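You operate a simulated robot arm through the tools that you are given. There is no shell and no other tool.

The job below is to be done with a simulated robot arm. You get a single attempt, and the scene is never put back.

TASK
Set the grease switch to two, close the relief valve, pump two strokes, then let the pressure off.
Fine: relief valve open again, switch back to off. Where these are worked on the way, their far stop is far enough and under half their travel is too little: relief valve.

It is judged by the outcome, as a careful person would: the job done as asked, and still so three seconds after it is handed in. It fails if anything else is knocked over, pushed out of place, dropped, spilled or broken.

THE ROBOT
A 7-joint arm with a two-finger gripper, fixed in place. Base frame: the origin is at the foot of the arm, x ahead of it, y to its left, z up. Units: m, degrees, N and s.
With the tool pointing down near the work surface it reaches from about 0.34 to 0.72 m from the base axis. Its first joint turns from -66.0 to 66.0 degrees. Payload 2.45 kg.
The tool frame sits at the grasp point between the pads (the TCP): z along the fingers, y along the line on which they close. The tips reach 0.026 m beyond it. Largest opening 0.096 m; the body of the gripper starts 0.069 m behind the TCP.
Orientation is that of the tool frame in the base frame, as a unit quaternion [x, y, z, w]. With the fingers straight down and closing along the base's y, the tool's x points along the base's -x, its y along +y and its z along -z.

THE INTERFACE
- The arm moves only by the tool apply_moves. Its argument "commands" is text: rows parted by semicolons, each of 7 numbers parted by spaces: the shift along the tool's x, y, z in units of 500 mm (1.0 is 500 mm), then the turn, a rotation vector about the tool's x, y, z in units of 60 degrees (1.0 is 60 degrees), then the gripper command, from -1 (fully open) to 1 (shut), values between in proportion. In form: x y z rx ry rz claw; .... A call has 1 to 20 rows; each row is the pose to reach, as a shift and turn from the pose commanded when the call began, along the tool's axes at that moment. A call with a number of a shift or a turn outside -1 to 1 is refused whole. Each row takes 0.2 s and may step no farther than 0.05 m and 8.6 degrees from the row before; otherwise, or with a gripper value out of range, the whole call is refused. Where a pose cannot be reached the arm comes as near as it can. A force on the tool above 80 N (or 10 N above the force at the start of the call, whichever is more), or a blocked arm, ends the call early, and 0.2 s more pass. The fingers move at their own pace and stop on an object; they squeeze with about 31 N. The grip force told is the motor's: it shows also when the fingers shut on nothing. Time passes only in rows, and 0.2 s behind the last, so rows that repeat a pose let the fingers close. It gives the time, the measured TCP pose, the force on the tool (base axes), the opening and the grip force at its end, in the units of the frame above (readings bear some noise), with the torque about the TCP (base axes, N m) and any sound that the robot's microphone picked up.
- Cameras (640 x 400 px; columns grow to the right, rows downward): "scene" is fixed at [0.1523, -0.379, 1.4343]; the picture's right is [0.88, -0.48, 0.00], its down [-0.24, -0.43, -0.87] and it looks along [0.42, 0.76, -0.49] (base axes); focal length 360 px, centre (320, 200). "wrist" rides on the gripper at [0.082, 0.003, -0.098] in the tool frame; the picture's right is [-0.04, 1.00, 0.00], its down [-0.73, -0.03, -0.68] and it looks along [-0.68, -0.03, 0.73] (tool axes); focal length 256 px, centre (320, 200). There is no depth. A picture from a camera that has moved, and an enlarged one, comes with that camera's place and axes in the base frame and with its lens.
- capture(camera): a new picture of that camera. It takes no simulated time.
- close_up(camera, box): a new picture of the part [left, top, right, bottom] of that camera's present view, enlarged. It takes no simulated time.
- close_job(): hands the job in; it is judged then, once.

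Nothing tells you positions but the pictures and the camera data. Unless the task says otherwise, let go and move clear before handing in.

The tools are called as a command line: name --argument value ..., lists and objects as JSON in quotes. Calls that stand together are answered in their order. apply_moves: Moves the arm, as the interface text tells. Its arguments: {"type":"object","properties":{"commands":{"type":"string"}},"required":["commands"]} The other tools are called the same way: capture (camera) takes a picture; close_up (camera, box) takes an enlarged picture of a part of a camera's view; close_job () hands the job in.

At the start:

```text
clock: 0.0
position: [0.3623, 0.2292, 1.1474]
orientation: [0.0, 1.0, -0.001, 0.0]
wrist_force: [0.3, -0.5, 0.2]
moment: [0.02, 0.0, 0.02]
gripper_width: 0.096
grasp_force: 0.0
```

scene: 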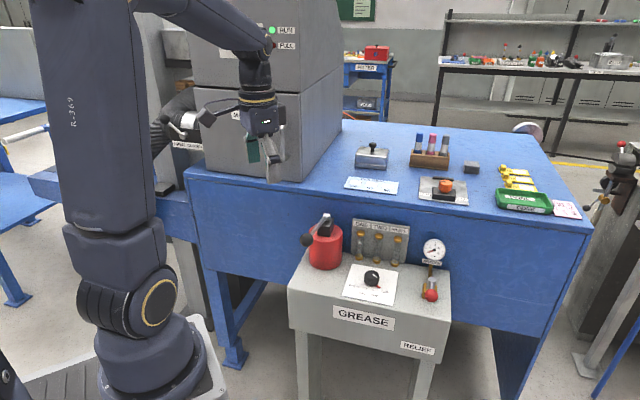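
wrist: 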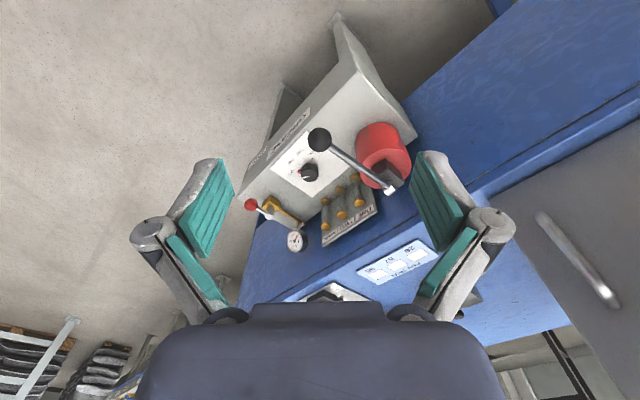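

I see a blue workbench with a small grey grease stand in front of it: a red pump with a lever, a black rotary switch on a white plate, a gauge and a red-knobbed relief valve. I'll take enlarged pictures to read the labels first.

close_up --camera "scene" --box '[280, 200, 460, 312]'

close_up --camera "scene" --box '[335, 255, 405, 305]'

close_up --camera "scene" --box '[395, 230, 460, 310]'

close_up --camera "wrist" --box '[220, 100, 440, 260]'

close_up --camera "scene" --box '[330, 120, 590, 220]'

```text
3.56 times, centred on (370, 256) of scene
camera zoom: at [0.1523, -0.379, 1.4343], right [0.88, -0.48, 0.0], down [-0.24, -0.43, -0.87], along [0.42, 0.76, -0.49], focal length 1281 px, centre (142, 1)
```

zoom: 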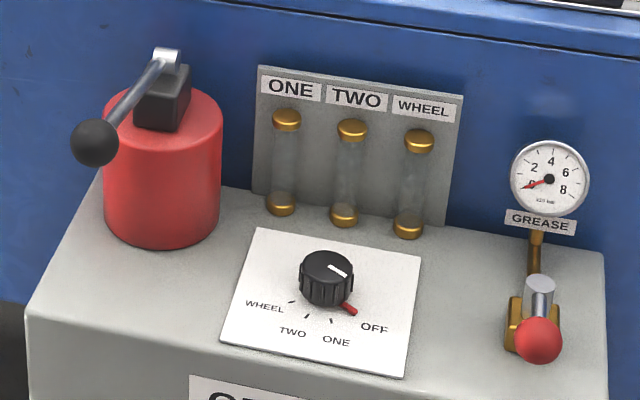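

```text
8.00 times, centred on (370, 280) of scene
camera zoom: at [0.1523, -0.379, 1.4343], right [0.88, -0.48, 0.0], down [-0.24, -0.43, -0.87], along [0.42, 0.76, -0.49], focal length 2882 px, centre (-80, -440)
```

zoom: 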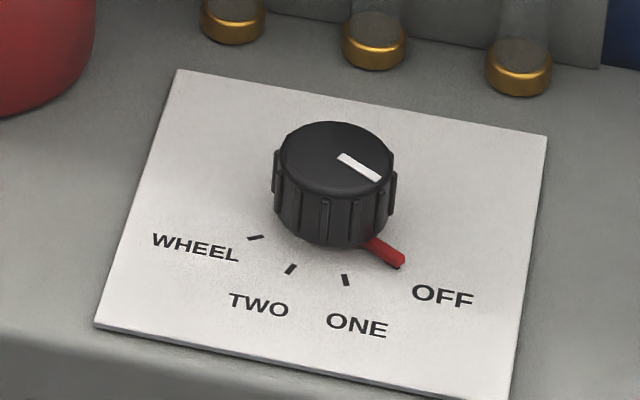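

```text
5.00 times, centred on (428, 270) of scene
camera zoom: at [0.1523, -0.379, 1.4343], right [0.88, -0.48, 0.0], down [-0.24, -0.43, -0.87], along [0.42, 0.76, -0.49], focal length 1801 px, centre (-218, -150)
```

zoom: 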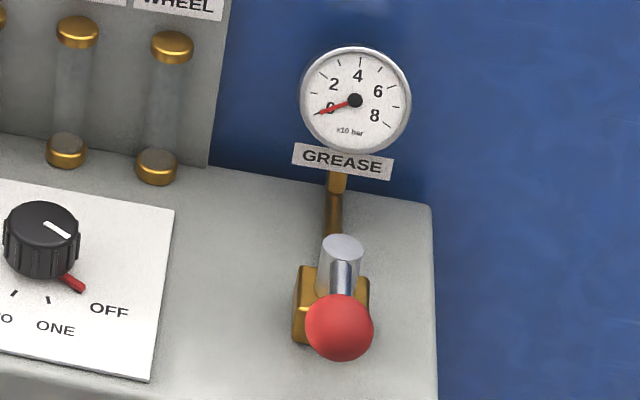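

```text
2.50 times, centred on (330, 180) of wrist
camera zoom: at [0.2814, 0.2321, 1.2458], right [0.04, 1.0, 0.0], down [0.73, -0.03, 0.68], along [0.68, -0.03, -0.73], focal length 640 px, centre (295, 250)
```

zoom: 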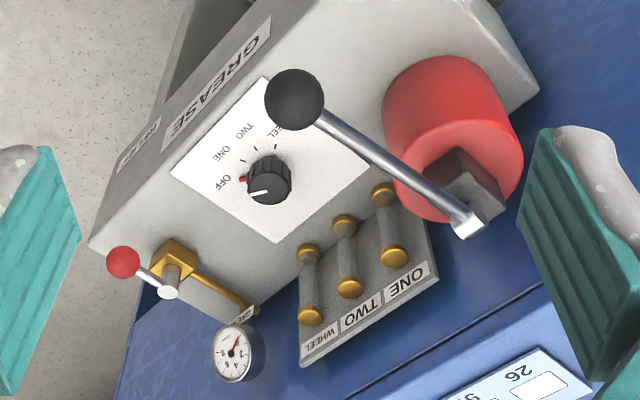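

```text
2.46 times, centred on (460, 170) of scene
camera zoom: at [0.1523, -0.379, 1.4343], right [0.88, -0.48, 0.0], down [-0.24, -0.43, -0.87], along [0.42, 0.76, -0.49], focal length 887 px, centre (-25, 274)
```

zoom: 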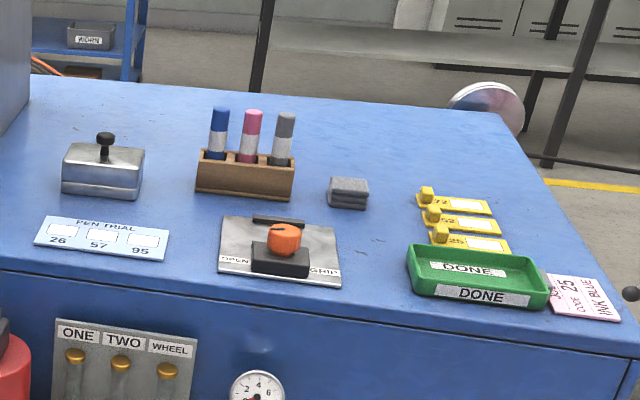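

The knob, the pump lever ball and the relief ball triangulate to about (0.626, 0.193, 0.797), (0.451, 0.225, 0.948) and (0.697, 0.050, 0.811). Next I'll move the wrist camera to a clear spot over the stand for closer views.

apply_moves --commands "-0.046 -0.043 0.0323 0 0 0 -1; -0.092 -0.086 0.0647 0 0 0 -1; -0.138 -0.129 0.097 0 0 0 -1; -0.184 -0.172 0.1293 0 0 0 -1; -0.23 -0.215 0.1617 0 0 0 -1; -0.276 -0.258 0.194 0 0 0 -1; -0.276 -0.258 0.194 0 0 0 -1"

capture --camera "wrist"

capture --camera "scene"

```text
clock: 1.6
position: [0.4994, 0.0987, 1.0504]
orientation: [0.0, 1.0, 0.0, 0.0]
wrist_force: [0.4, -1.0, 0.2]
moment: [-0.03, 0.0, 0.0]
gripper_width: 0.0961
grasp_force: 0.0
```

```text
taken
camera wrist: at [0.4191, 0.1029, 1.1482], right [0.04, 1.0, 0.0], down [0.73, -0.03, 0.68], along [0.68, -0.03, -0.73], focal length 256 px, centre (320, 200)
```

wrist: 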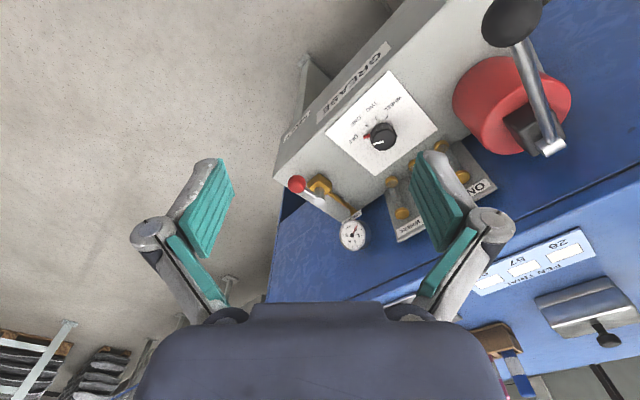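

```text
taken
```

scene: 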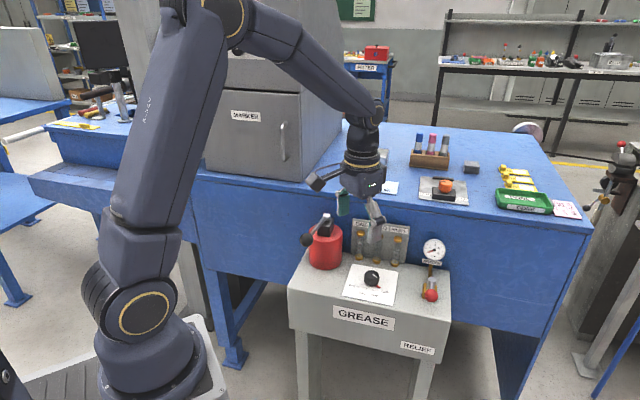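

close_up --camera "wrist" --box '[270, 150, 390, 260]'

close_up --camera "wrist" --box '[320, 70, 450, 190]'

close_up --camera "wrist" --box '[440, 0, 600, 180]'

close_up --camera "scene" --box '[415, 235, 450, 305]'

close_up --camera "scene" --box '[295, 205, 350, 275]'

```text
3.64 times, centred on (330, 205) of wrist
camera zoom: at [0.4191, 0.1029, 1.1482], right [0.04, 1.0, 0.0], down [0.73, -0.03, 0.68], along [0.68, -0.03, -0.73], focal length 931 px, centre (284, 182)
```

zoom: 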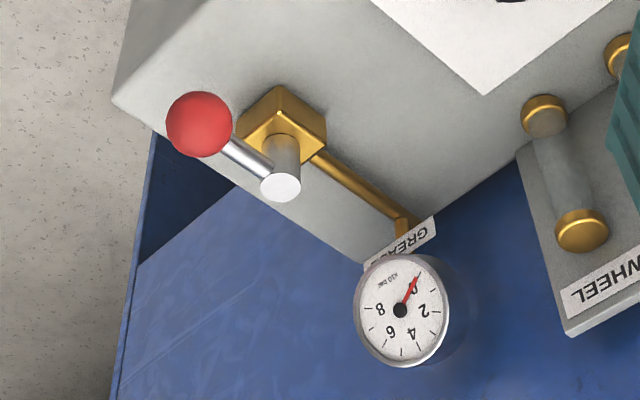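

```text
3.33 times, centred on (385, 130) of wrist
camera zoom: at [0.4191, 0.1029, 1.1482], right [0.04, 1.0, 0.0], down [0.73, -0.03, 0.68], along [0.68, -0.03, -0.73], focal length 853 px, centre (103, 433)
```

zoom: 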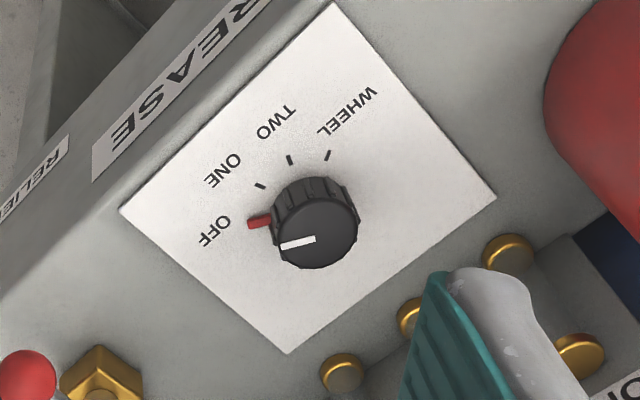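

```text
2.22 times, centred on (520, 90) of wrist
camera zoom: at [0.4191, 0.1029, 1.1482], right [0.04, 1.0, 0.0], down [0.73, -0.03, 0.68], along [0.68, -0.03, -0.73], focal length 569 px, centre (-124, 444)
```

zoom: 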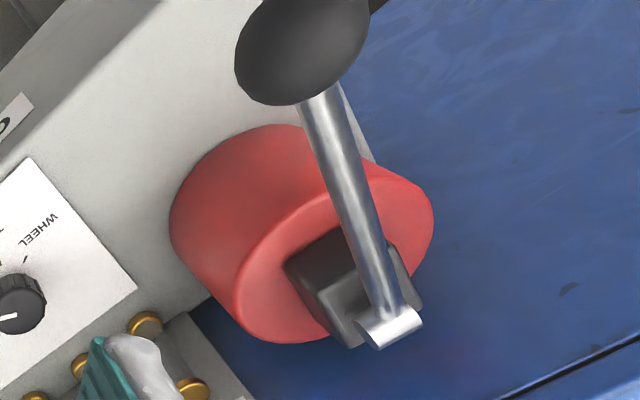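

```text
5.71 times, centred on (432, 270) of scene
camera zoom: at [0.1523, -0.379, 1.4343], right [0.88, -0.48, 0.0], down [-0.24, -0.43, -0.87], along [0.42, 0.76, -0.49], focal length 2059 px, centre (-323, -200)
```

zoom: 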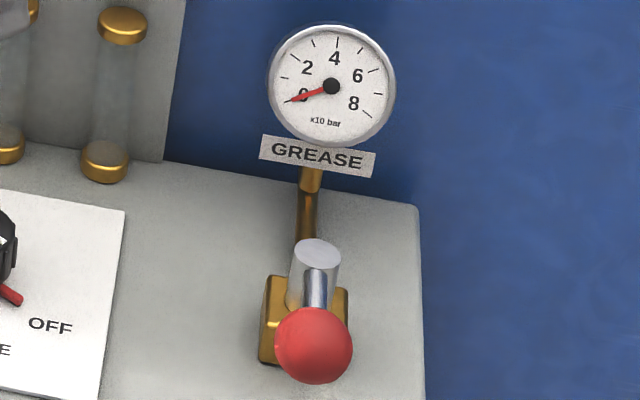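

```text
5.71 times, centred on (322, 240) of scene
camera zoom: at [0.1523, -0.379, 1.4343], right [0.88, -0.48, 0.0], down [-0.24, -0.43, -0.87], along [0.42, 0.76, -0.49], focal length 2059 px, centre (306, -29)
```

zoom: 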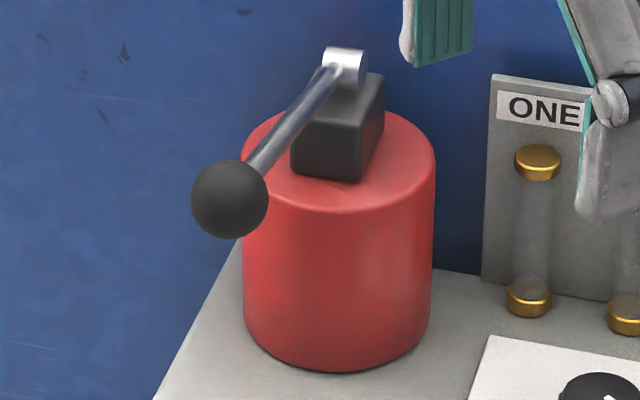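

The stand is turned about 45°. The relief lever swings around a vertical stem at (0.732, 0.087), and the knob is centred on its plate near (0.626, 0.194). I'll now move above the knob, turning the tool so the fingers clear the red pointer.

apply_moves --commands "-0.0314 0.0234 0.0125 0 0 -0.125 -0.25; -0.0629 0.0468 0.025 0 0 -0.25 -0.25; -0.0943 0.0701 0.05 0 0 -0.375 -0.25; -0.1257 0.0935 0.075 0 0 -0.5 -0.25; -0.1571 0.1169 0.1 0 0 -0.625 -0.25; -0.1886 0.1403 0.13 0 0 -0.75 -0.25; -0.22 0.1636 0.165 0 0 -0.875 -0.25; -0.2514 0.187 0.2 0 0 -1.0 -0.25; -0.2514 0.187 0.2 0 0 -1.0 -0.25"

capture --camera "wrist"

capture --camera "scene"

```text
clock: 3.6
position: [0.6259, 0.1932, 0.9515]
orientation: [-0.5, 0.866, 0.0, 0.0]
wrist_force: [-0.4, -0.9, 0.2]
moment: [0.01, -0.01, 0.01]
gripper_width: 0.0601
grasp_force: 0.0
```

```text
taken
camera wrist: at [0.5829, 0.1247, 1.0499], right [-0.85, 0.53, 0.0], down [0.39, 0.62, 0.68], along [0.36, 0.57, -0.73], focal length 256 px, centre (320, 200)
```

wrist: 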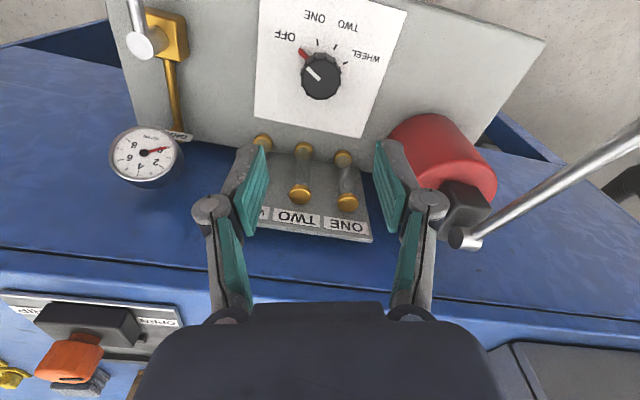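

```text
taken
```

scene: 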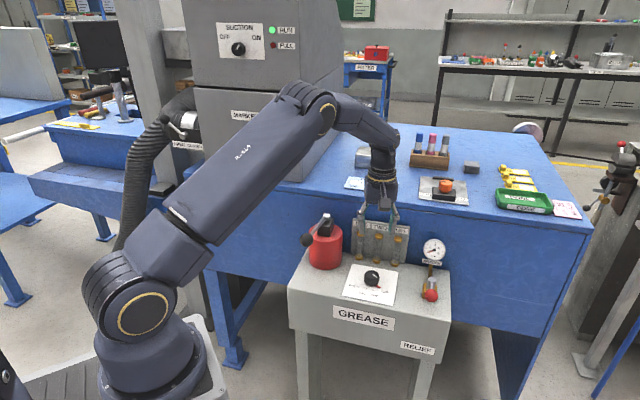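

close_up --camera "wrist" --box '[250, 0, 410, 130]'

close_up --camera "wrist" --box '[290, 35, 350, 105]'

close_up --camera "scene" --box '[340, 190, 410, 305]'

```text
3.08 times, centred on (330, 65) of wrist
camera zoom: at [0.5829, 0.1247, 1.0499], right [-0.85, 0.53, 0.0], down [0.39, 0.62, 0.68], along [0.36, 0.57, -0.73], focal length 788 px, centre (289, 615)
```

zoom: 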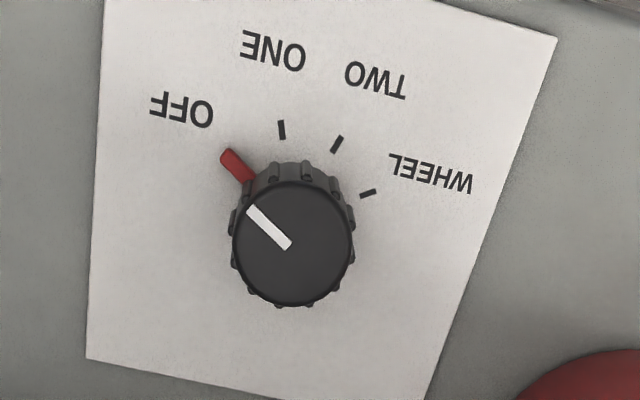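

```text
5.71 times, centred on (320, 70) of wrist
camera zoom: at [0.5829, 0.1247, 1.0499], right [-0.85, 0.53, 0.0], down [0.39, 0.62, 0.68], along [0.36, 0.57, -0.73], focal length 1463 px, centre (320, 943)
```

zoom: 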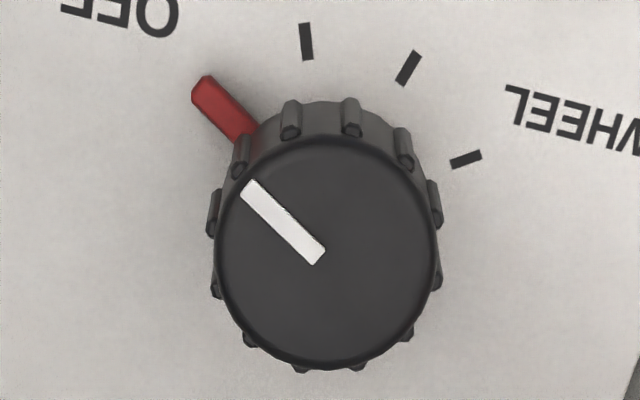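

```text
3.48 times, centred on (375, 248) of scene
camera zoom: at [0.1523, -0.379, 1.4343], right [0.88, -0.48, 0.0], down [-0.24, -0.43, -0.87], along [0.42, 0.76, -0.49], focal length 1253 px, centre (129, 35)
```

zoom: 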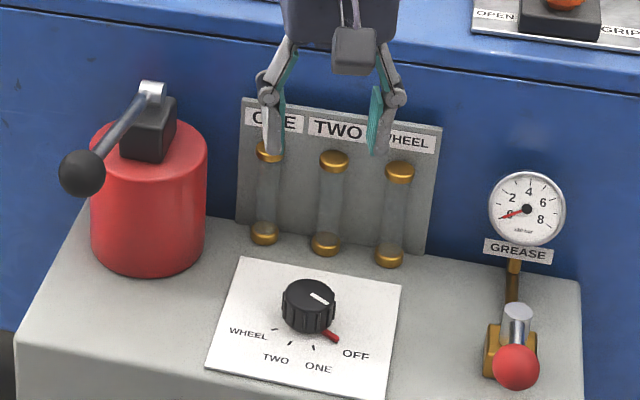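

The knob centre comes out near (0.6265, 0.1947), with its top at about 0.79 and the plate at about 0.766. The positions are about 40° apart and the pointer is at OFF. I'll descend with the fingers open around the knob, without gripping yet.

apply_moves --commands "-0.0022 0 0.04 0 0 -0.0833 -0.25; -0.0022 0 0.08 0 0 -0.1667 -0.25; -0.0022 0 0.12 0 0 -0.1667 -0.25; -0.0022 0 0.16 0 0 -0.1667 -0.25; -0.0022 0 0.2 0 0 -0.1667 -0.25; -0.0022 0 0.24 0 0 -0.1667 -0.25; -0.0022 0 0.27 0 0 -0.1667 -0.25; -0.0022 0 0.29 0 0 -0.1667 -0.25; -0.0022 0 0.3 0 0 -0.1667 -0.25; -0.0022 0 0.306 0 0 -0.1667 -0.25"

capture --camera "wrist"

close_up --camera "scene" --box '[320, 220, 420, 310]'

```text
clock: 5.8
position: [0.6274, 0.1939, 0.7973]
orientation: [-0.573, 0.819, 0.0, 0.0]
wrist_force: [-0.7, 0.3, 0.1]
moment: [0.02, 0.01, 0.02]
gripper_width: 0.0601
grasp_force: 0.0
```

```text
taken
camera wrist: at [0.5962, 0.1185, 0.8954], right [-0.93, 0.38, 0.0], down [0.28, 0.68, 0.68], along [0.26, 0.63, -0.73], focal length 256 px, centre (320, 200)
```

wrist: 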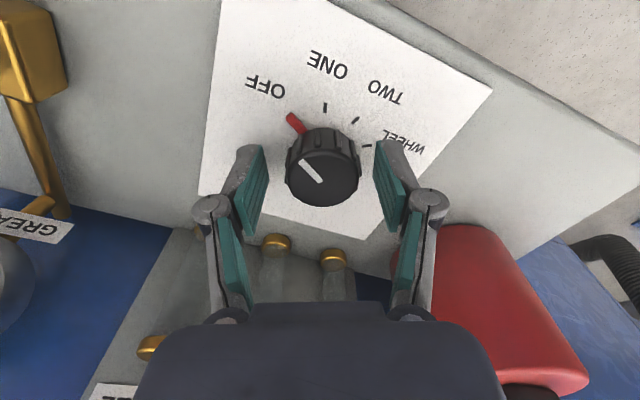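

```text
4.44 times, centred on (370, 265) of scene
camera zoom: at [0.1523, -0.379, 1.4343], right [0.88, -0.48, 0.0], down [-0.24, -0.43, -0.87], along [0.42, 0.76, -0.49], focal length 1601 px, centre (98, -89)
```

zoom: 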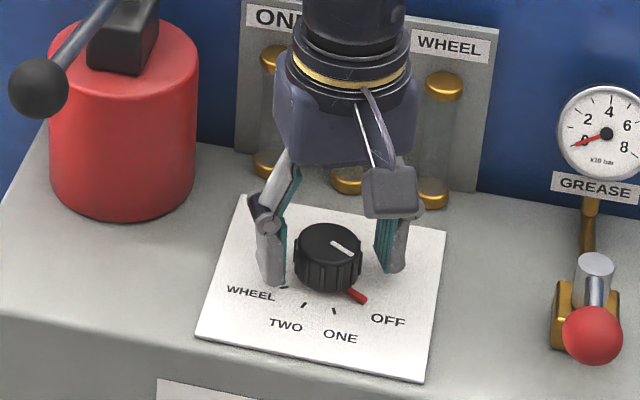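

The knob sits centred between the pads. I'll close on it now.

apply_moves --commands "0 0 0 0 0 0 1; 0 0 0 0 0 0 1; 0 0 0 0 0 0 1; 0 0 0 0 0 0 1"

close_up --camera "wrist" --box '[200, 60, 460, 220]'

```text
clock: 6.8
position: [0.6269, 0.1949, 0.7973]
orientation: [-0.574, 0.819, 0.001, -0.001]
wrist_force: [-11.3, 3.5, 5.0]
moment: [-0.2, 0.47, 0.05]
gripper_width: 0.0374
grasp_force: 45.0
```

```text
2.46 times, centred on (330, 140) of wrist
camera zoom: at [0.5953, 0.1191, 0.8954], right [-0.93, 0.38, 0.0], down [0.28, 0.68, 0.68], along [0.26, 0.63, -0.73], focal length 630 px, centre (295, 348)
```

zoom: 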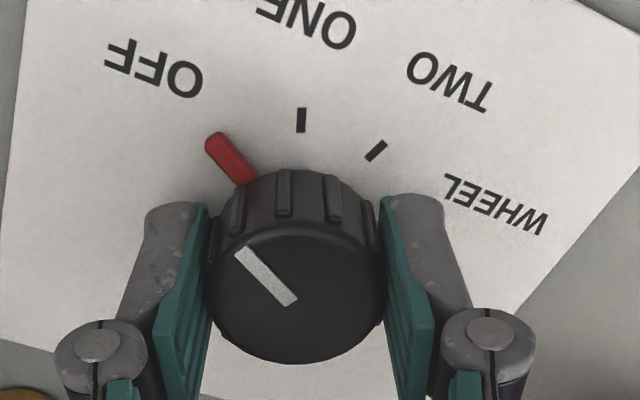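

The grip holds at 37.4 mm. I'll turn 40° clockwise, one position, and check.

apply_moves --commands "0 0.002 0 0 0 0.1 1; 0 0.002 0 0 0 0.2 1; 0 0.002 0 0 0 0.3 1; 0 0.002 0 0 0 0.4 1; 0 0.002 0 0 0 0.5 1; 0 0.002 0 0 0 0.6 1; 0 0.002 0 0 0 0.6667 1; 0 0.002 0 0 0 0.6667 1"

close_up --camera "wrist" --box '[200, 60, 460, 220]'

close_up --camera "scene" --box '[320, 220, 420, 310]'

```text
clock: 8.6
position: [0.626, 0.1945, 0.797]
orientation: [-0.259, 0.966, 0.0, -0.001]
wrist_force: [-10.6, 3.6, -8.3]
moment: [0.03, 0.19, 0.0]
gripper_width: 0.0373
grasp_force: 44.4
```

```text
2.46 times, centred on (330, 140) of wrist
camera zoom: at [0.5535, 0.157, 0.8955], right [-0.46, 0.89, 0.0], down [0.65, 0.34, 0.68], along [0.6, 0.31, -0.74], focal length 630 px, centre (295, 348)
```

zoom: 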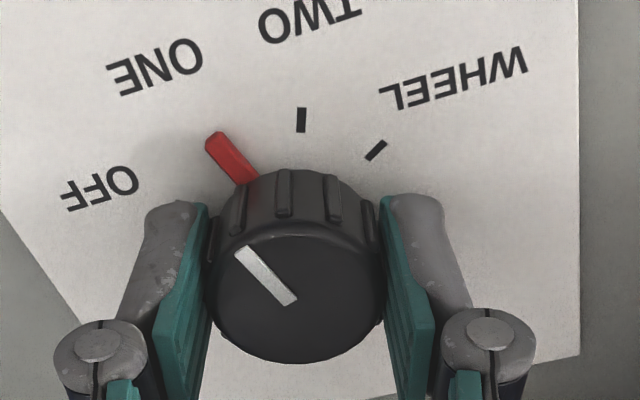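

```text
4.44 times, centred on (370, 265) of scene
camera zoom: at [0.1522, -0.3789, 1.4343], right [0.88, -0.48, 0.0], down [-0.24, -0.43, -0.87], along [0.42, 0.76, -0.49], focal length 1601 px, centre (98, -89)
```

zoom: 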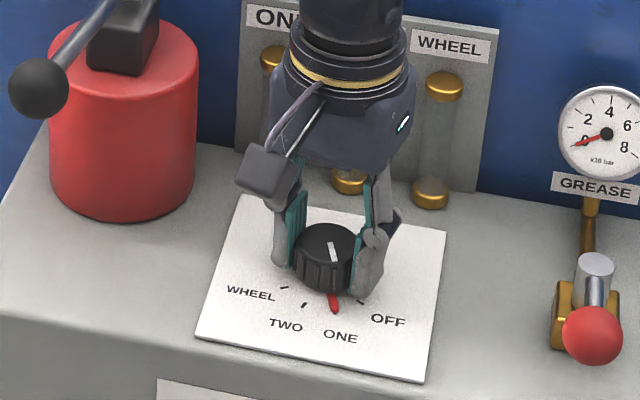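

The pointer sits on ONE, and the tick pattern repeats exactly, so the spacing is 40°. I'll turn another 40° to TWO.

apply_moves --commands "0 0.001 0 0 0 0.1 1; 0 0.001 0 0 0 0.2 1; 0 0.001 0 0 0 0.3 1; 0 0.001 0 0 0 0.4 1; 0 0.001 0 0 0 0.5 1; 0 0.001 0 0 0 0.6 1; 0 0.001 0 0 0 0.6667 1; 0 0.001 0 0 0 0.6667 1"

close_up --camera "wrist" --box '[200, 60, 460, 220]'

close_up --camera "scene" --box '[320, 220, 420, 310]'

```text
clock: 10.4
position: [0.6251, 0.1947, 0.7971]
orientation: [0.088, 0.996, 0.0, -0.001]
wrist_force: [-13.0, 0.0, -5.8]
moment: [0.1, 0.39, 0.03]
gripper_width: 0.0376
grasp_force: 45.3
```

```text
2.46 times, centred on (330, 140) of wrist
camera zoom: at [0.546, 0.2126, 0.8955], right [0.21, 0.98, 0.0], down [0.72, -0.16, 0.68], along [0.66, -0.15, -0.73], focal length 630 px, centre (295, 348)
```

zoom: 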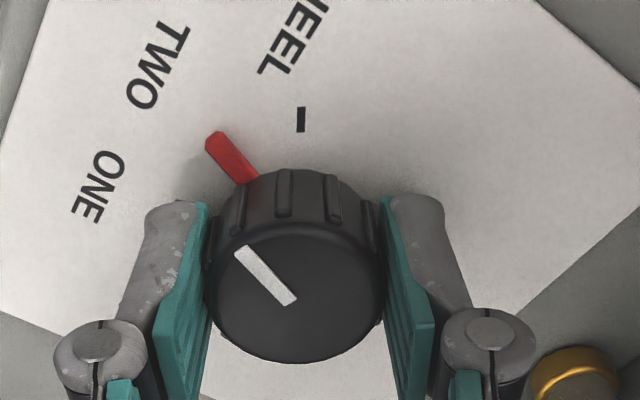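

```text
4.44 times, centred on (370, 265) of scene
camera zoom: at [0.1522, -0.379, 1.4343], right [0.88, -0.48, 0.0], down [-0.24, -0.43, -0.87], along [0.42, 0.76, -0.49], focal length 1601 px, centre (98, -89)
```

zoom: 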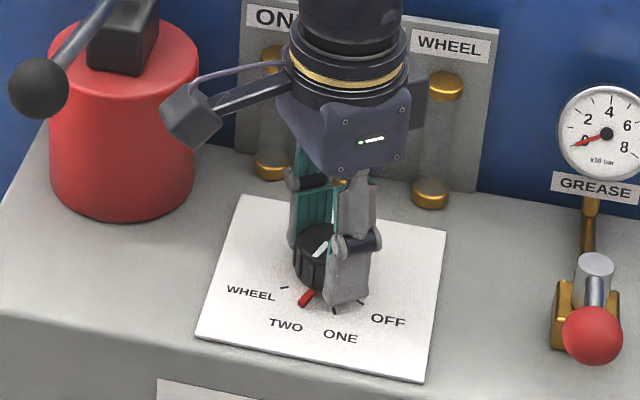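

The pointer is now on TWO. I'll release and lift straight up, then check that it stays there.

apply_moves --commands "0 0 0 0 0 0 -0.2; 0 0 0 0 0 0 -0.2; 0 0 0 0 0 0 -0.2; 0 0 -0.03 0 0 0 -0.2; 0 0 -0.08 0 0 0 -0.2; 0 0 -0.14 0 0 0 -0.2; 0 0 -0.2 0 0 0 -0.2; 0 0 -0.26 0 0 0 -0.2; 0 0 -0.3 0 0 0 -0.2"

close_up --camera "wrist" --box '[200, 0, 460, 180]'

close_up --camera "scene" --box '[320, 220, 420, 310]'

```text
clock: 12.4
position: [0.6251, 0.1948, 0.9472]
orientation: [0.087, 0.996, 0.0, 0.0]
wrist_force: [0.0, 0.3, 0.0]
moment: [-0.02, -0.01, 0.0]
gripper_width: 0.0576
grasp_force: 0.1
```

```text
2.22 times, centred on (330, 90) of wrist
camera zoom: at [0.5461, 0.2124, 1.0454], right [0.21, 0.98, 0.0], down [0.72, -0.16, 0.68], along [0.66, -0.14, -0.73], focal length 569 px, centre (298, 444)
```

zoom: 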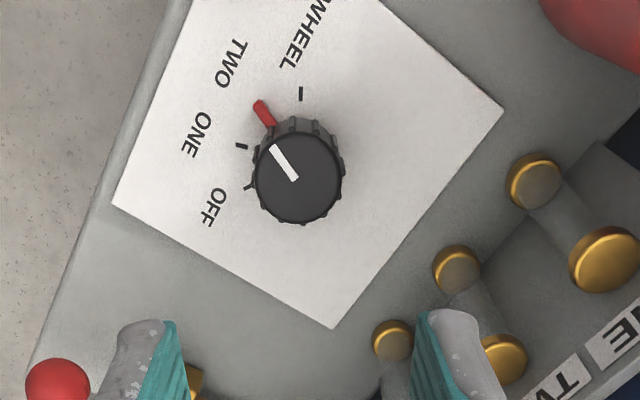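

```text
4.44 times, centred on (370, 265) of scene
camera zoom: at [0.1523, -0.379, 1.4343], right [0.88, -0.48, 0.0], down [-0.24, -0.43, -0.87], along [0.42, 0.76, -0.49], focal length 1601 px, centre (98, -89)
```

zoom: 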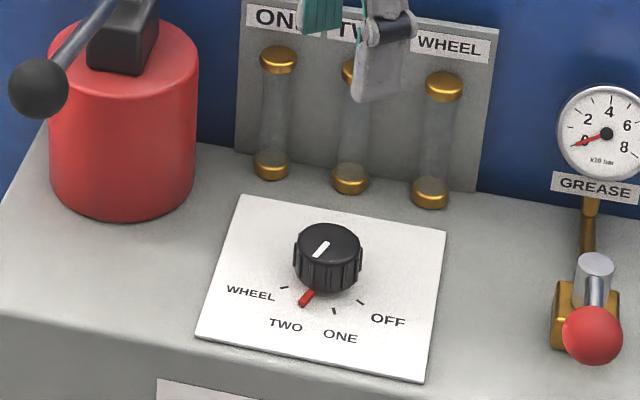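

The switch holds on TWO. Next I'll go above the relief ball with the fingers set to straddle it across its lever.

apply_moves --commands "-0.0235 -0.0325 0 0 0 -0.1146 -0.25; -0.047 -0.065 0 0 0 -0.2292 -0.25; -0.0705 -0.0975 0 0 0 -0.3438 -0.25; -0.094 -0.13 0 0 0 -0.4583 -0.25; -0.1175 -0.1625 0 0 0 -0.5729 -0.25; -0.141 -0.195 0.018 0 0 -0.6875 -0.25; -0.1645 -0.2275 0.036 0 0 -0.8021 -0.25; -0.188 -0.26 0.054 0 0 -0.9167 -0.25; -0.188 -0.26 0.054 0 0 -0.9167 -0.25"

capture --camera "wrist"

close_up --camera "scene" --box '[370, 200, 480, 310]'

```text
clock: 14.4
position: [0.6957, 0.0483, 0.9196]
orientation: [-0.383, 0.924, 0.0, 0.0]
wrist_force: [0.3, -0.2, -0.2]
moment: [0.03, -0.05, 0.01]
gripper_width: 0.0599
grasp_force: 0.0
```

```text
taken
camera wrist: at [0.6364, -0.0057, 1.0184], right [-0.68, 0.73, 0.0], down [0.54, 0.5, 0.68], along [0.5, 0.46, -0.73], focal length 256 px, centre (320, 200)
```

wrist: 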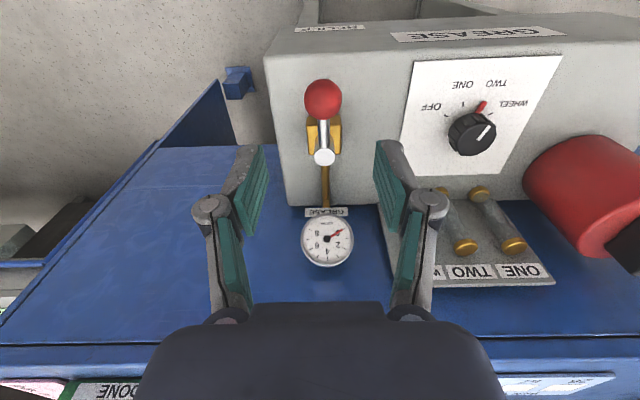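

```text
3.64 times, centred on (425, 255) of scene
camera zoom: at [0.1523, -0.379, 1.4343], right [0.88, -0.48, 0.0], down [-0.24, -0.43, -0.87], along [0.42, 0.76, -0.49], focal length 1310 px, centre (-62, 0)
```

zoom: 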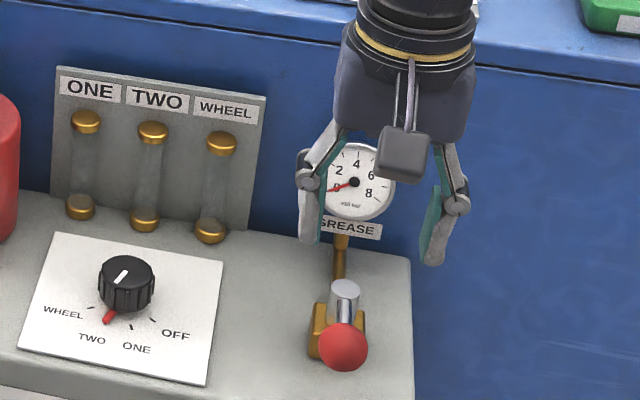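

The relief ball is confirmed at (0.6955, 0.0504) and its stem at (0.732, 0.087). I'll descend around the ball and close on it.

apply_moves --commands "-0.0026 0.0026 0.04 0 0 0 -0.25; -0.0026 0.0026 0.08 0 0 0 -0.25; -0.0026 0.0026 0.12 0 0 0 -0.25; -0.0026 0.0026 0.16 0 0 0 -0.25; -0.0026 0.0026 0.19 0 0 0 -0.25; -0.0026 0.0026 0.215 0 0 0 -0.25; -0.0026 0.0026 0.215 0 0 0 -0.25"

capture --camera "wrist"

close_up --camera "scene" --box '[380, 220, 480, 310]'

```text
clock: 16.0
position: [0.6974, 0.0519, 0.8131]
orientation: [-0.383, 0.924, 0.0, 0.0]
wrist_force: [-0.4, -0.6, 0.4]
moment: [0.0, 0.05, 0.0]
gripper_width: 0.0601
grasp_force: 0.0
```

```text
taken
camera wrist: at [0.6364, -0.0025, 0.911], right [-0.68, 0.73, 0.0], down [0.54, 0.5, 0.68], along [0.5, 0.46, -0.73], focal length 256 px, centre (320, 200)
```

wrist: 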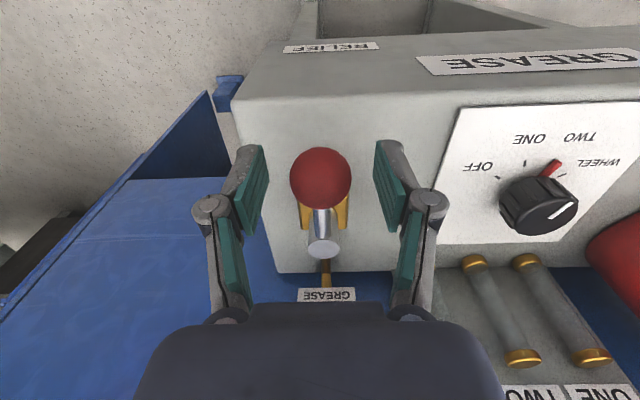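

```text
4.44 times, centred on (430, 265) of scene
camera zoom: at [0.1523, -0.379, 1.4343], right [0.88, -0.48, 0.0], down [-0.24, -0.43, -0.87], along [0.42, 0.76, -0.49], focal length 1601 px, centre (-169, -89)
```

zoom: 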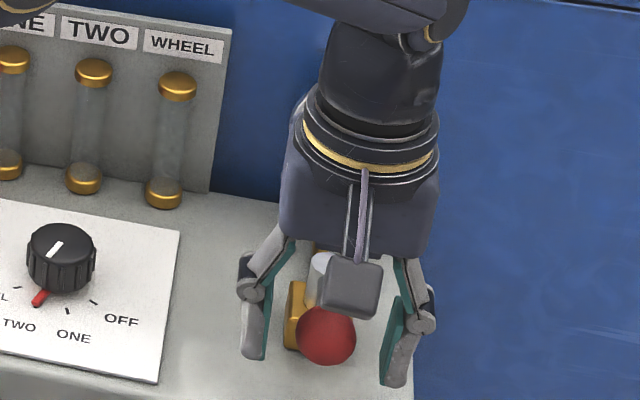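

The ball sits between the pads with clearance all round. I'll close on it.

apply_moves --commands "0 0 0 0 0 0 1; 0 0 0 0 0 0 1; 0 0 0 0 0 0 1; 0 0 0 0 0 0 1"

capture --camera "wrist"

```text
clock: 17.0
position: [0.6957, 0.0518, 0.8124]
orientation: [-0.382, 0.924, -0.001, 0.0]
wrist_force: [-0.5, 0.7, 0.7]
moment: [-0.05, 0.05, 0.05]
gripper_width: 0.0301
grasp_force: 45.1
```

```text
taken
camera wrist: at [0.6363, -0.0026, 0.9113], right [-0.68, 0.73, 0.0], down [0.54, 0.5, 0.68], along [0.5, 0.46, -0.73], focal length 256 px, centre (320, 200)
```

wrist: 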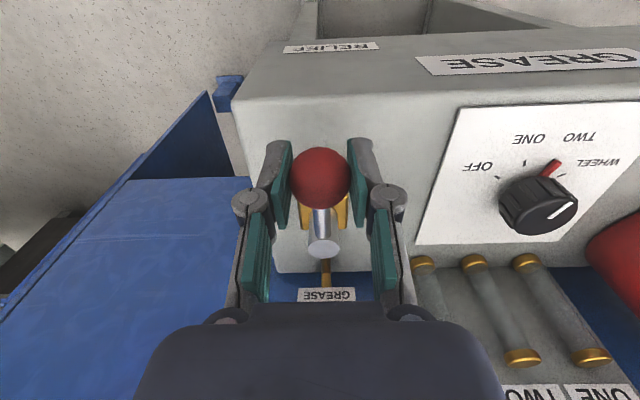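

The grip on the ball is well centred, with no side force. I'll try the first 15° of the arc clockwise, towards the pump side, and watch the force.

apply_moves --commands "-0.0002 0.0067 0 0 0 0.0625 1; -0.0009 0.0135 0 0 0 0.125 1; -0.002 0.0201 0 0 0 0.1875 1; -0.0035 0.0267 0 0 0 0.25 1"

capture --camera "wrist"

```text
clock: 18.0
position: [0.694, 0.0526, 0.8142]
orientation: [-0.256, 0.967, -0.009, 0.006]
wrist_force: [43.3, -36.9, -15.0]
moment: [-0.18, -0.05, 0.48]
gripper_width: 0.0303
grasp_force: 44.6
```

```text
taken
camera wrist: at [0.6197, 0.0174, 0.9118], right [-0.46, 0.89, -0.02], down [0.64, 0.35, 0.68], along [0.61, 0.3, -0.73], focal length 256 px, centre (320, 200)
```

wrist: 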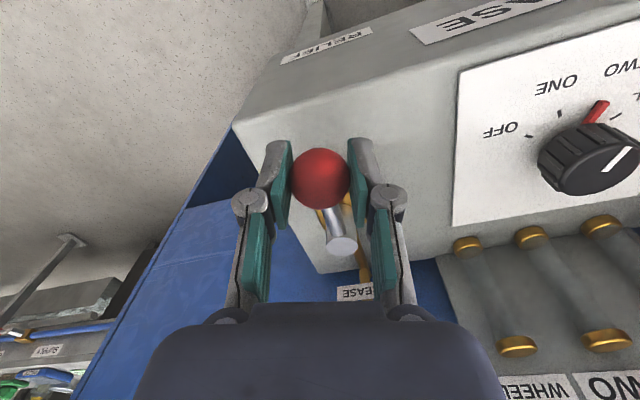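

The lever didn't move clockwise, with 57 N against a firm stop. So it is open at this end and closes counter-clockwise. I'll go back along the arc and 15° past the start the other way.

apply_moves --commands "-0.0004 -0.009 0 0 0 -0.0833 1; -0.0016 -0.0179 0 0 0 -0.1667 1; -0.0035 -0.0267 0 0 0 -0.25 1; -0.0062 -0.0353 0 0 0 -0.3333 1; -0.0097 -0.0436 0 0 0 -0.4167 1; -0.0138 -0.0516 0 0 0 -0.5 1"

capture --camera "wrist"

close_up --camera "scene" --box '[380, 220, 480, 310]'

```text
clock: 19.4
position: [0.7053, 0.0446, 0.813]
orientation: [-0.501, 0.865, 0.001, -0.002]
wrist_force: [-13.4, -8.6, 11.7]
moment: [-0.48, 0.27, 0.35]
gripper_width: 0.03
grasp_force: 44.8
```

```text
taken
camera wrist: at [0.6624, -0.0242, 0.9108], right [-0.85, 0.53, 0.0], down [0.39, 0.62, 0.68], along [0.36, 0.58, -0.73], focal length 256 px, centre (320, 200)
```

wrist: 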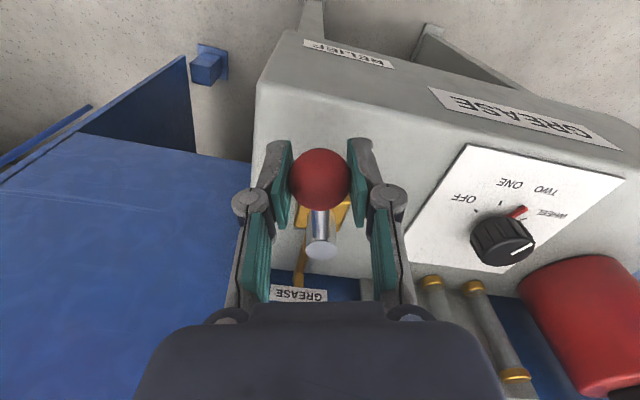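

```text
4.44 times, centred on (430, 265) of scene
camera zoom: at [0.1518, -0.3792, 1.4343], right [0.88, -0.48, 0.0], down [-0.24, -0.43, -0.87], along [0.42, 0.76, -0.49], focal length 1601 px, centre (-169, -89)
```

zoom: 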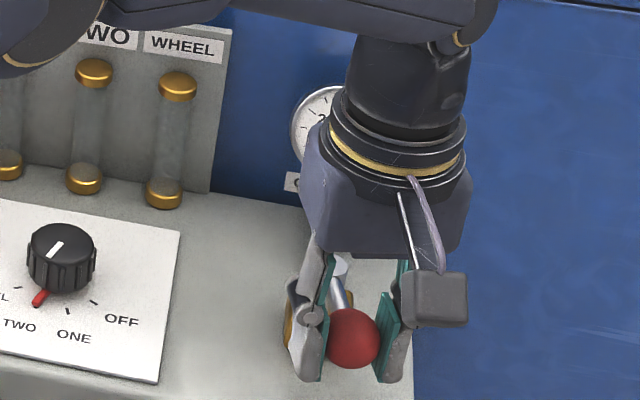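

The lever turns freely counter-clockwise. The far end of its arc is beyond the straight-down reach, so I'll carry on with the tool gradually leaning outward.

apply_moves --commands "0.0006 -0.0109 0 0.0378 -0.0138 -0.0664 1; -0.0005 -0.0218 0 0.0756 -0.0275 -0.1329 1; -0.0028 -0.0326 0 0.1133 -0.0413 -0.1993 1; -0.0064 -0.0431 0 0.1511 -0.055 -0.2658 1; -0.0114 -0.053 0 0.1889 -0.0688 -0.3322 1; -0.0114 -0.053 0 0.1889 -0.0688 -0.3322 1"

capture --camera "wrist"

close_up --camera "scene" --box '[340, 190, 480, 310]'

```text
clock: 20.8
position: [0.7323, 0.0371, 0.8119]
orientation: [-0.64, 0.761, -0.066, 0.08]
wrist_force: [-10.7, 4.6, -2.5]
moment: [0.53, -0.07, 0.52]
gripper_width: 0.0301
grasp_force: 45.2
```

```text
taken
camera wrist: at [0.6948, -0.0427, 0.9049], right [-0.96, 0.21, -0.2], down [0.01, 0.72, 0.7], along [0.29, 0.66, -0.69], focal length 256 px, centre (320, 200)
```

wrist: 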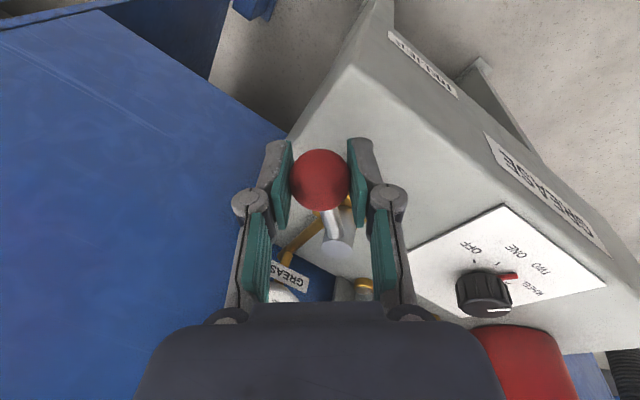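

```text
3.33 times, centred on (410, 250) of scene
camera zoom: at [0.1521, -0.3789, 1.4343], right [0.88, -0.48, 0.0], down [-0.24, -0.43, -0.87], along [0.42, 0.76, -0.49], focal length 1201 px, centre (20, 33)
```

zoom: 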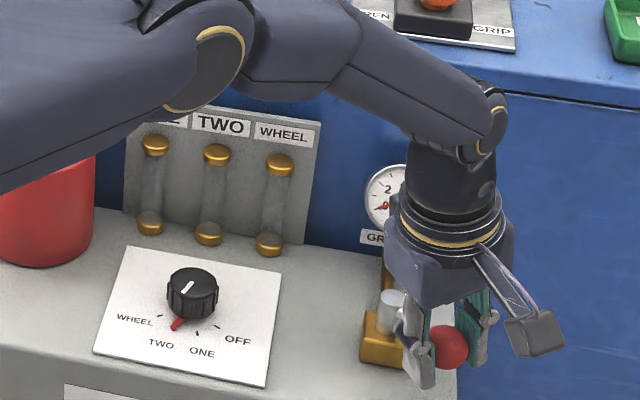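

The lever is at half its travel, 45°, with little force. I'll continue the arc towards the far stop with a bit more lean.

apply_moves --commands "-0.006 -0.0151 0.0034 0.0336 0.0029 -0.0997 1; -0.0125 -0.0297 0.0067 0.0672 0.0059 -0.1995 1; -0.0212 -0.0432 0.0098 0.1008 0.0088 -0.2992 1; -0.0319 -0.0551 0.0127 0.1344 0.0118 -0.399 1; -0.0444 -0.0652 0.0153 0.168 0.0147 -0.4987 1; -0.0444 -0.0652 0.0153 0.168 0.0147 -0.4987 1"

capture --camera "wrist"

close_up --camera "scene" --box '[340, 190, 480, 310]'

```text
clock: 22.2
position: [0.7674, 0.0508, 0.8112]
orientation: [0.805, -0.563, 0.155, -0.107]
wrist_force: [-21.6, -1.4, -2.2]
moment: [0.57, 0.28, 0.11]
gripper_width: 0.0299
grasp_force: 45.2
```

```text
taken
camera wrist: at [0.755, -0.0266, 0.9126], right [-0.88, -0.31, -0.35], down [-0.46, 0.7, 0.55], along [0.08, 0.65, -0.76], focal length 256 px, centre (320, 200)
```

wrist: 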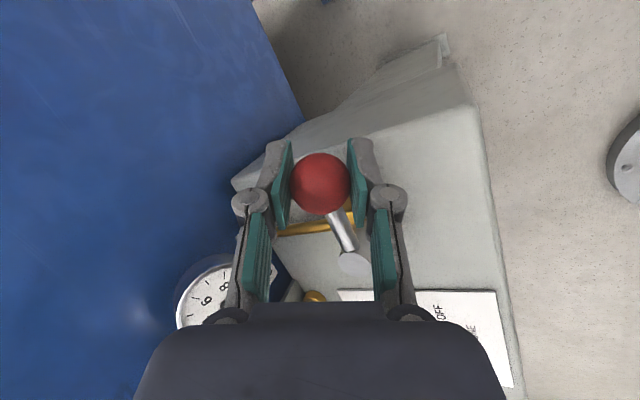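

```text
3.33 times, centred on (410, 250) of scene
camera zoom: at [0.1519, -0.3791, 1.4343], right [0.88, -0.48, 0.0], down [-0.24, -0.43, -0.87], along [0.42, 0.76, -0.49], focal length 1201 px, centre (20, 33)
```

zoom: 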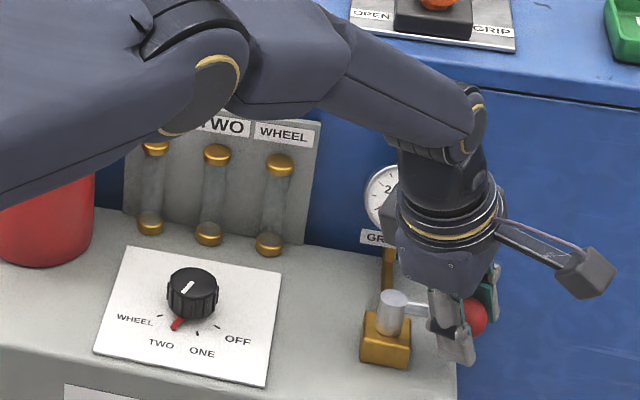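

The lever now stands across the pipe. I'll push a few millimetres further along the arc to confirm it's on the stop.

apply_moves --commands "-0.0044 -0.0044 0.001 0 0 0 1; -0.0087 -0.0087 0.0021 0 0 0 1; -0.0087 -0.0087 0.0021 0 0 0 1"

capture --camera "wrist"

```text
clock: 23.0
position: [0.7688, 0.0496, 0.8118]
orientation: [0.805, -0.563, 0.155, -0.101]
wrist_force: [-37.2, -30.5, 6.3]
moment: [-0.06, 0.28, 0.44]
gripper_width: 0.0302
grasp_force: 45.1
```

```text
taken
camera wrist: at [0.7561, -0.0254, 0.9129], right [-0.89, -0.3, -0.34], down [-0.45, 0.71, 0.54], along [0.08, 0.64, -0.77], focal length 256 px, centre (320, 200)
```

wrist: 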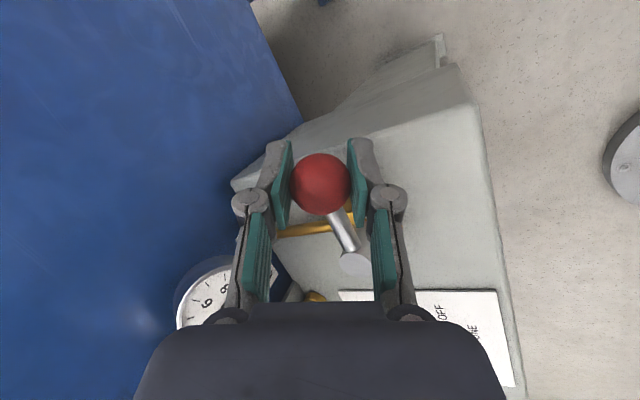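

The lever is firmly on its stop, with 48 N and no further movement, so the relief valve is closed. I'll ease off the push, open the fingers and back out along the tool axis.

apply_moves --commands "0.0078 0.0078 -0.0019 0 0 0 1; 0.0078 0.0078 -0.0019 0 0 0 1; 0.0078 0.0078 -0.0019 0 0 0 -0.05; 0.0078 0.0078 -0.0019 0 0 0 -0.05; 0.0078 0.0078 -0.0019 0 0 0 -0.05; 0.0078 0.0078 -0.02 0 0 0 -0.05; 0.0078 0.0078 -0.05 0 0 0 -0.05; 0.0078 0.0078 -0.1 0 0 0 -0.05; 0.0078 0.0078 -0.15 0 0 0 -0.05; 0.0078 0.0078 -0.2 0 0 0 -0.05"

capture --camera "wrist"

capture --camera "scene"

```text
clock: 25.2
position: [0.7326, 0.0529, 0.9063]
orientation: [0.805, -0.562, 0.156, -0.11]
wrist_force: [0.9, -0.7, 0.5]
moment: [-0.02, 0.01, 0.02]
gripper_width: 0.0506
grasp_force: 0.0
```

```text
taken
camera wrist: at [0.7184, -0.0251, 1.0055], right [-0.88, -0.3, -0.36], down [-0.46, 0.7, 0.55], along [0.08, 0.65, -0.76], focal length 256 px, centre (320, 200)
```

wrist: 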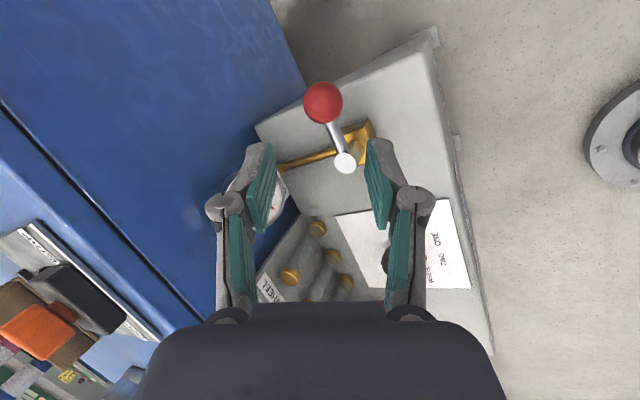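

```text
taken
```

scene: 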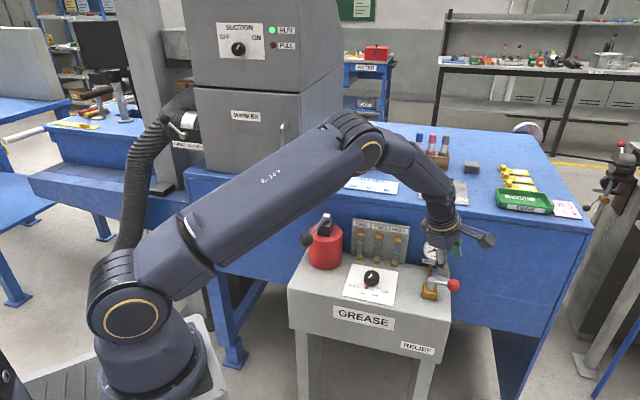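

The relief lever is closed and the switch still reads TWO. I'll move up and away towards the pump lever while straightening the tool.

apply_moves --commands "-0.0205 0.0105 -0.0585 -0.0315 0.007 0.0891 -0.05; -0.0411 0.0209 -0.1169 -0.063 0.014 0.1783 -0.05; -0.0616 0.0314 -0.1754 -0.0945 0.021 0.2674 -0.05; -0.0821 0.0419 -0.2339 -0.1259 0.0279 0.3565 -0.05; -0.1027 0.0523 -0.2923 -0.1574 0.0349 0.4457 -0.05; -0.1232 0.0628 -0.3508 -0.1889 0.0419 0.5348 -0.05; -0.1232 0.0628 -0.3508 -0.1889 0.0419 0.5348 -0.05"

capture --camera "wrist"

close_up --camera "scene" --box '[280, 200, 460, 312]'

```text
clock: 26.8
position: [0.6196, 0.0986, 1.0473]
orientation: [-0.62, 0.778, -0.082, 0.057]
wrist_force: [0.8, 0.6, 0.4]
moment: [-0.02, 0.02, -0.02]
gripper_width: 0.0502
grasp_force: 0.1
```

```text
taken
camera wrist: at [0.58, 0.027, 1.145], right [-0.95, 0.26, -0.2], down [0.06, 0.75, 0.66], along [0.32, 0.61, -0.72], focal length 256 px, centre (320, 200)
```

wrist: 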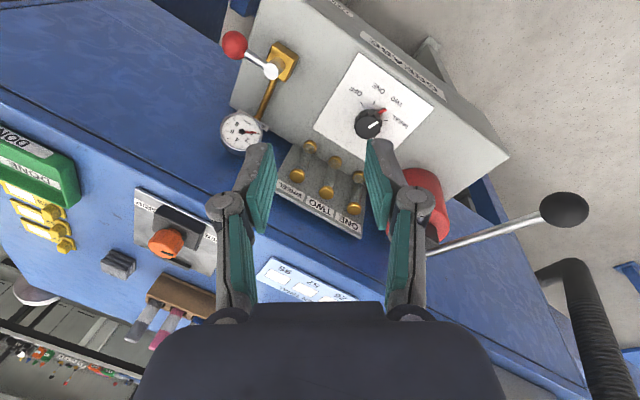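

```text
3.56 times, centred on (370, 256) of scene
camera zoom: at [0.1523, -0.379, 1.4343], right [0.88, -0.48, 0.0], down [-0.24, -0.43, -0.87], along [0.42, 0.76, -0.49], focal length 1281 px, centre (142, 1)
```

zoom: 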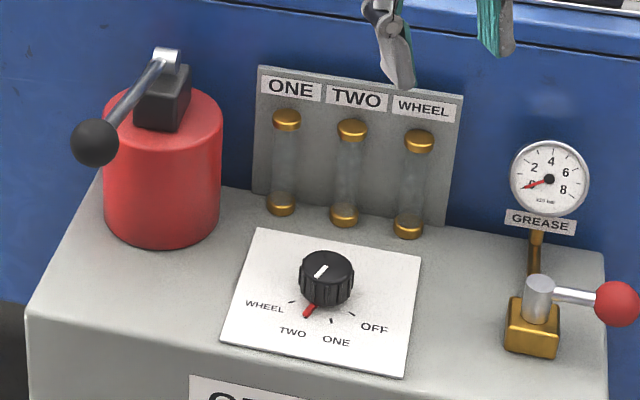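

The valve, switch and gauge all look right. I'll finish straightening and go above the pump lever's ball at (0.451, 0.225).

apply_moves --commands "-0.0284 0.062 -0.0172 -0.0315 0.007 0.0891 -0.25; -0.0567 0.1241 -0.0345 -0.063 0.014 0.1783 -0.25; -0.0851 0.1861 -0.0517 -0.0945 0.021 0.2674 -0.25; -0.1135 0.2481 -0.0689 -0.1259 0.0279 0.3565 -0.25; -0.1418 0.3102 -0.0862 -0.1574 0.0349 0.4457 -0.25; -0.1702 0.3722 -0.1034 -0.1889 0.0419 0.5348 -0.25; -0.1702 0.3722 -0.1034 -0.1889 0.0419 0.5348 -0.25"

capture --camera "wrist"

capture --camera "scene"

```text
clock: 28.4
position: [0.4493, 0.2267, 1.0625]
orientation: [-0.382, 0.924, 0.001, 0.0]
wrist_force: [-0.7, 0.1, -0.1]
moment: [0.0, -0.01, -0.02]
gripper_width: 0.0598
grasp_force: 0.1
```

```text
taken
camera wrist: at [0.3903, 0.1716, 1.1587], right [-0.68, 0.74, 0.0], down [0.54, 0.5, 0.68], along [0.5, 0.46, -0.73], focal length 256 px, centre (320, 200)
```

wrist: 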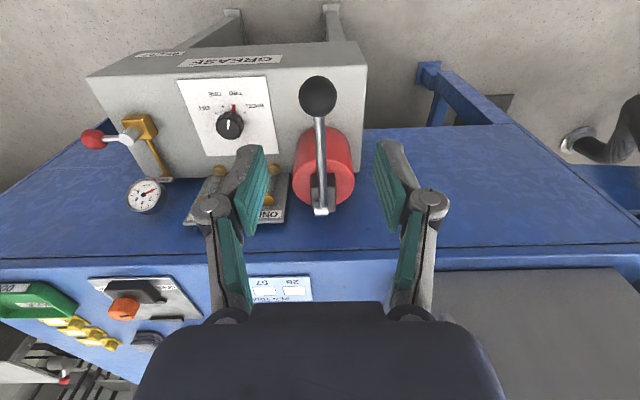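

```text
taken
```

scene: 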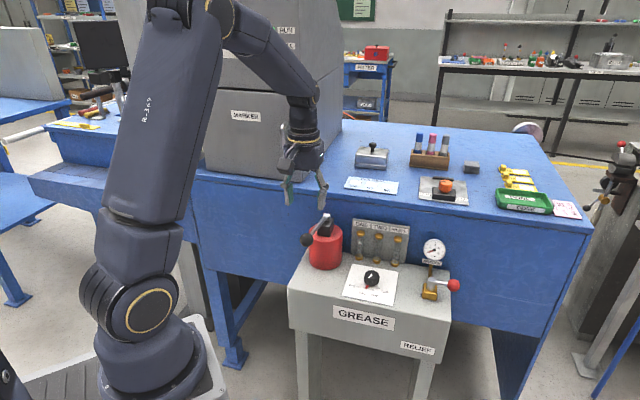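

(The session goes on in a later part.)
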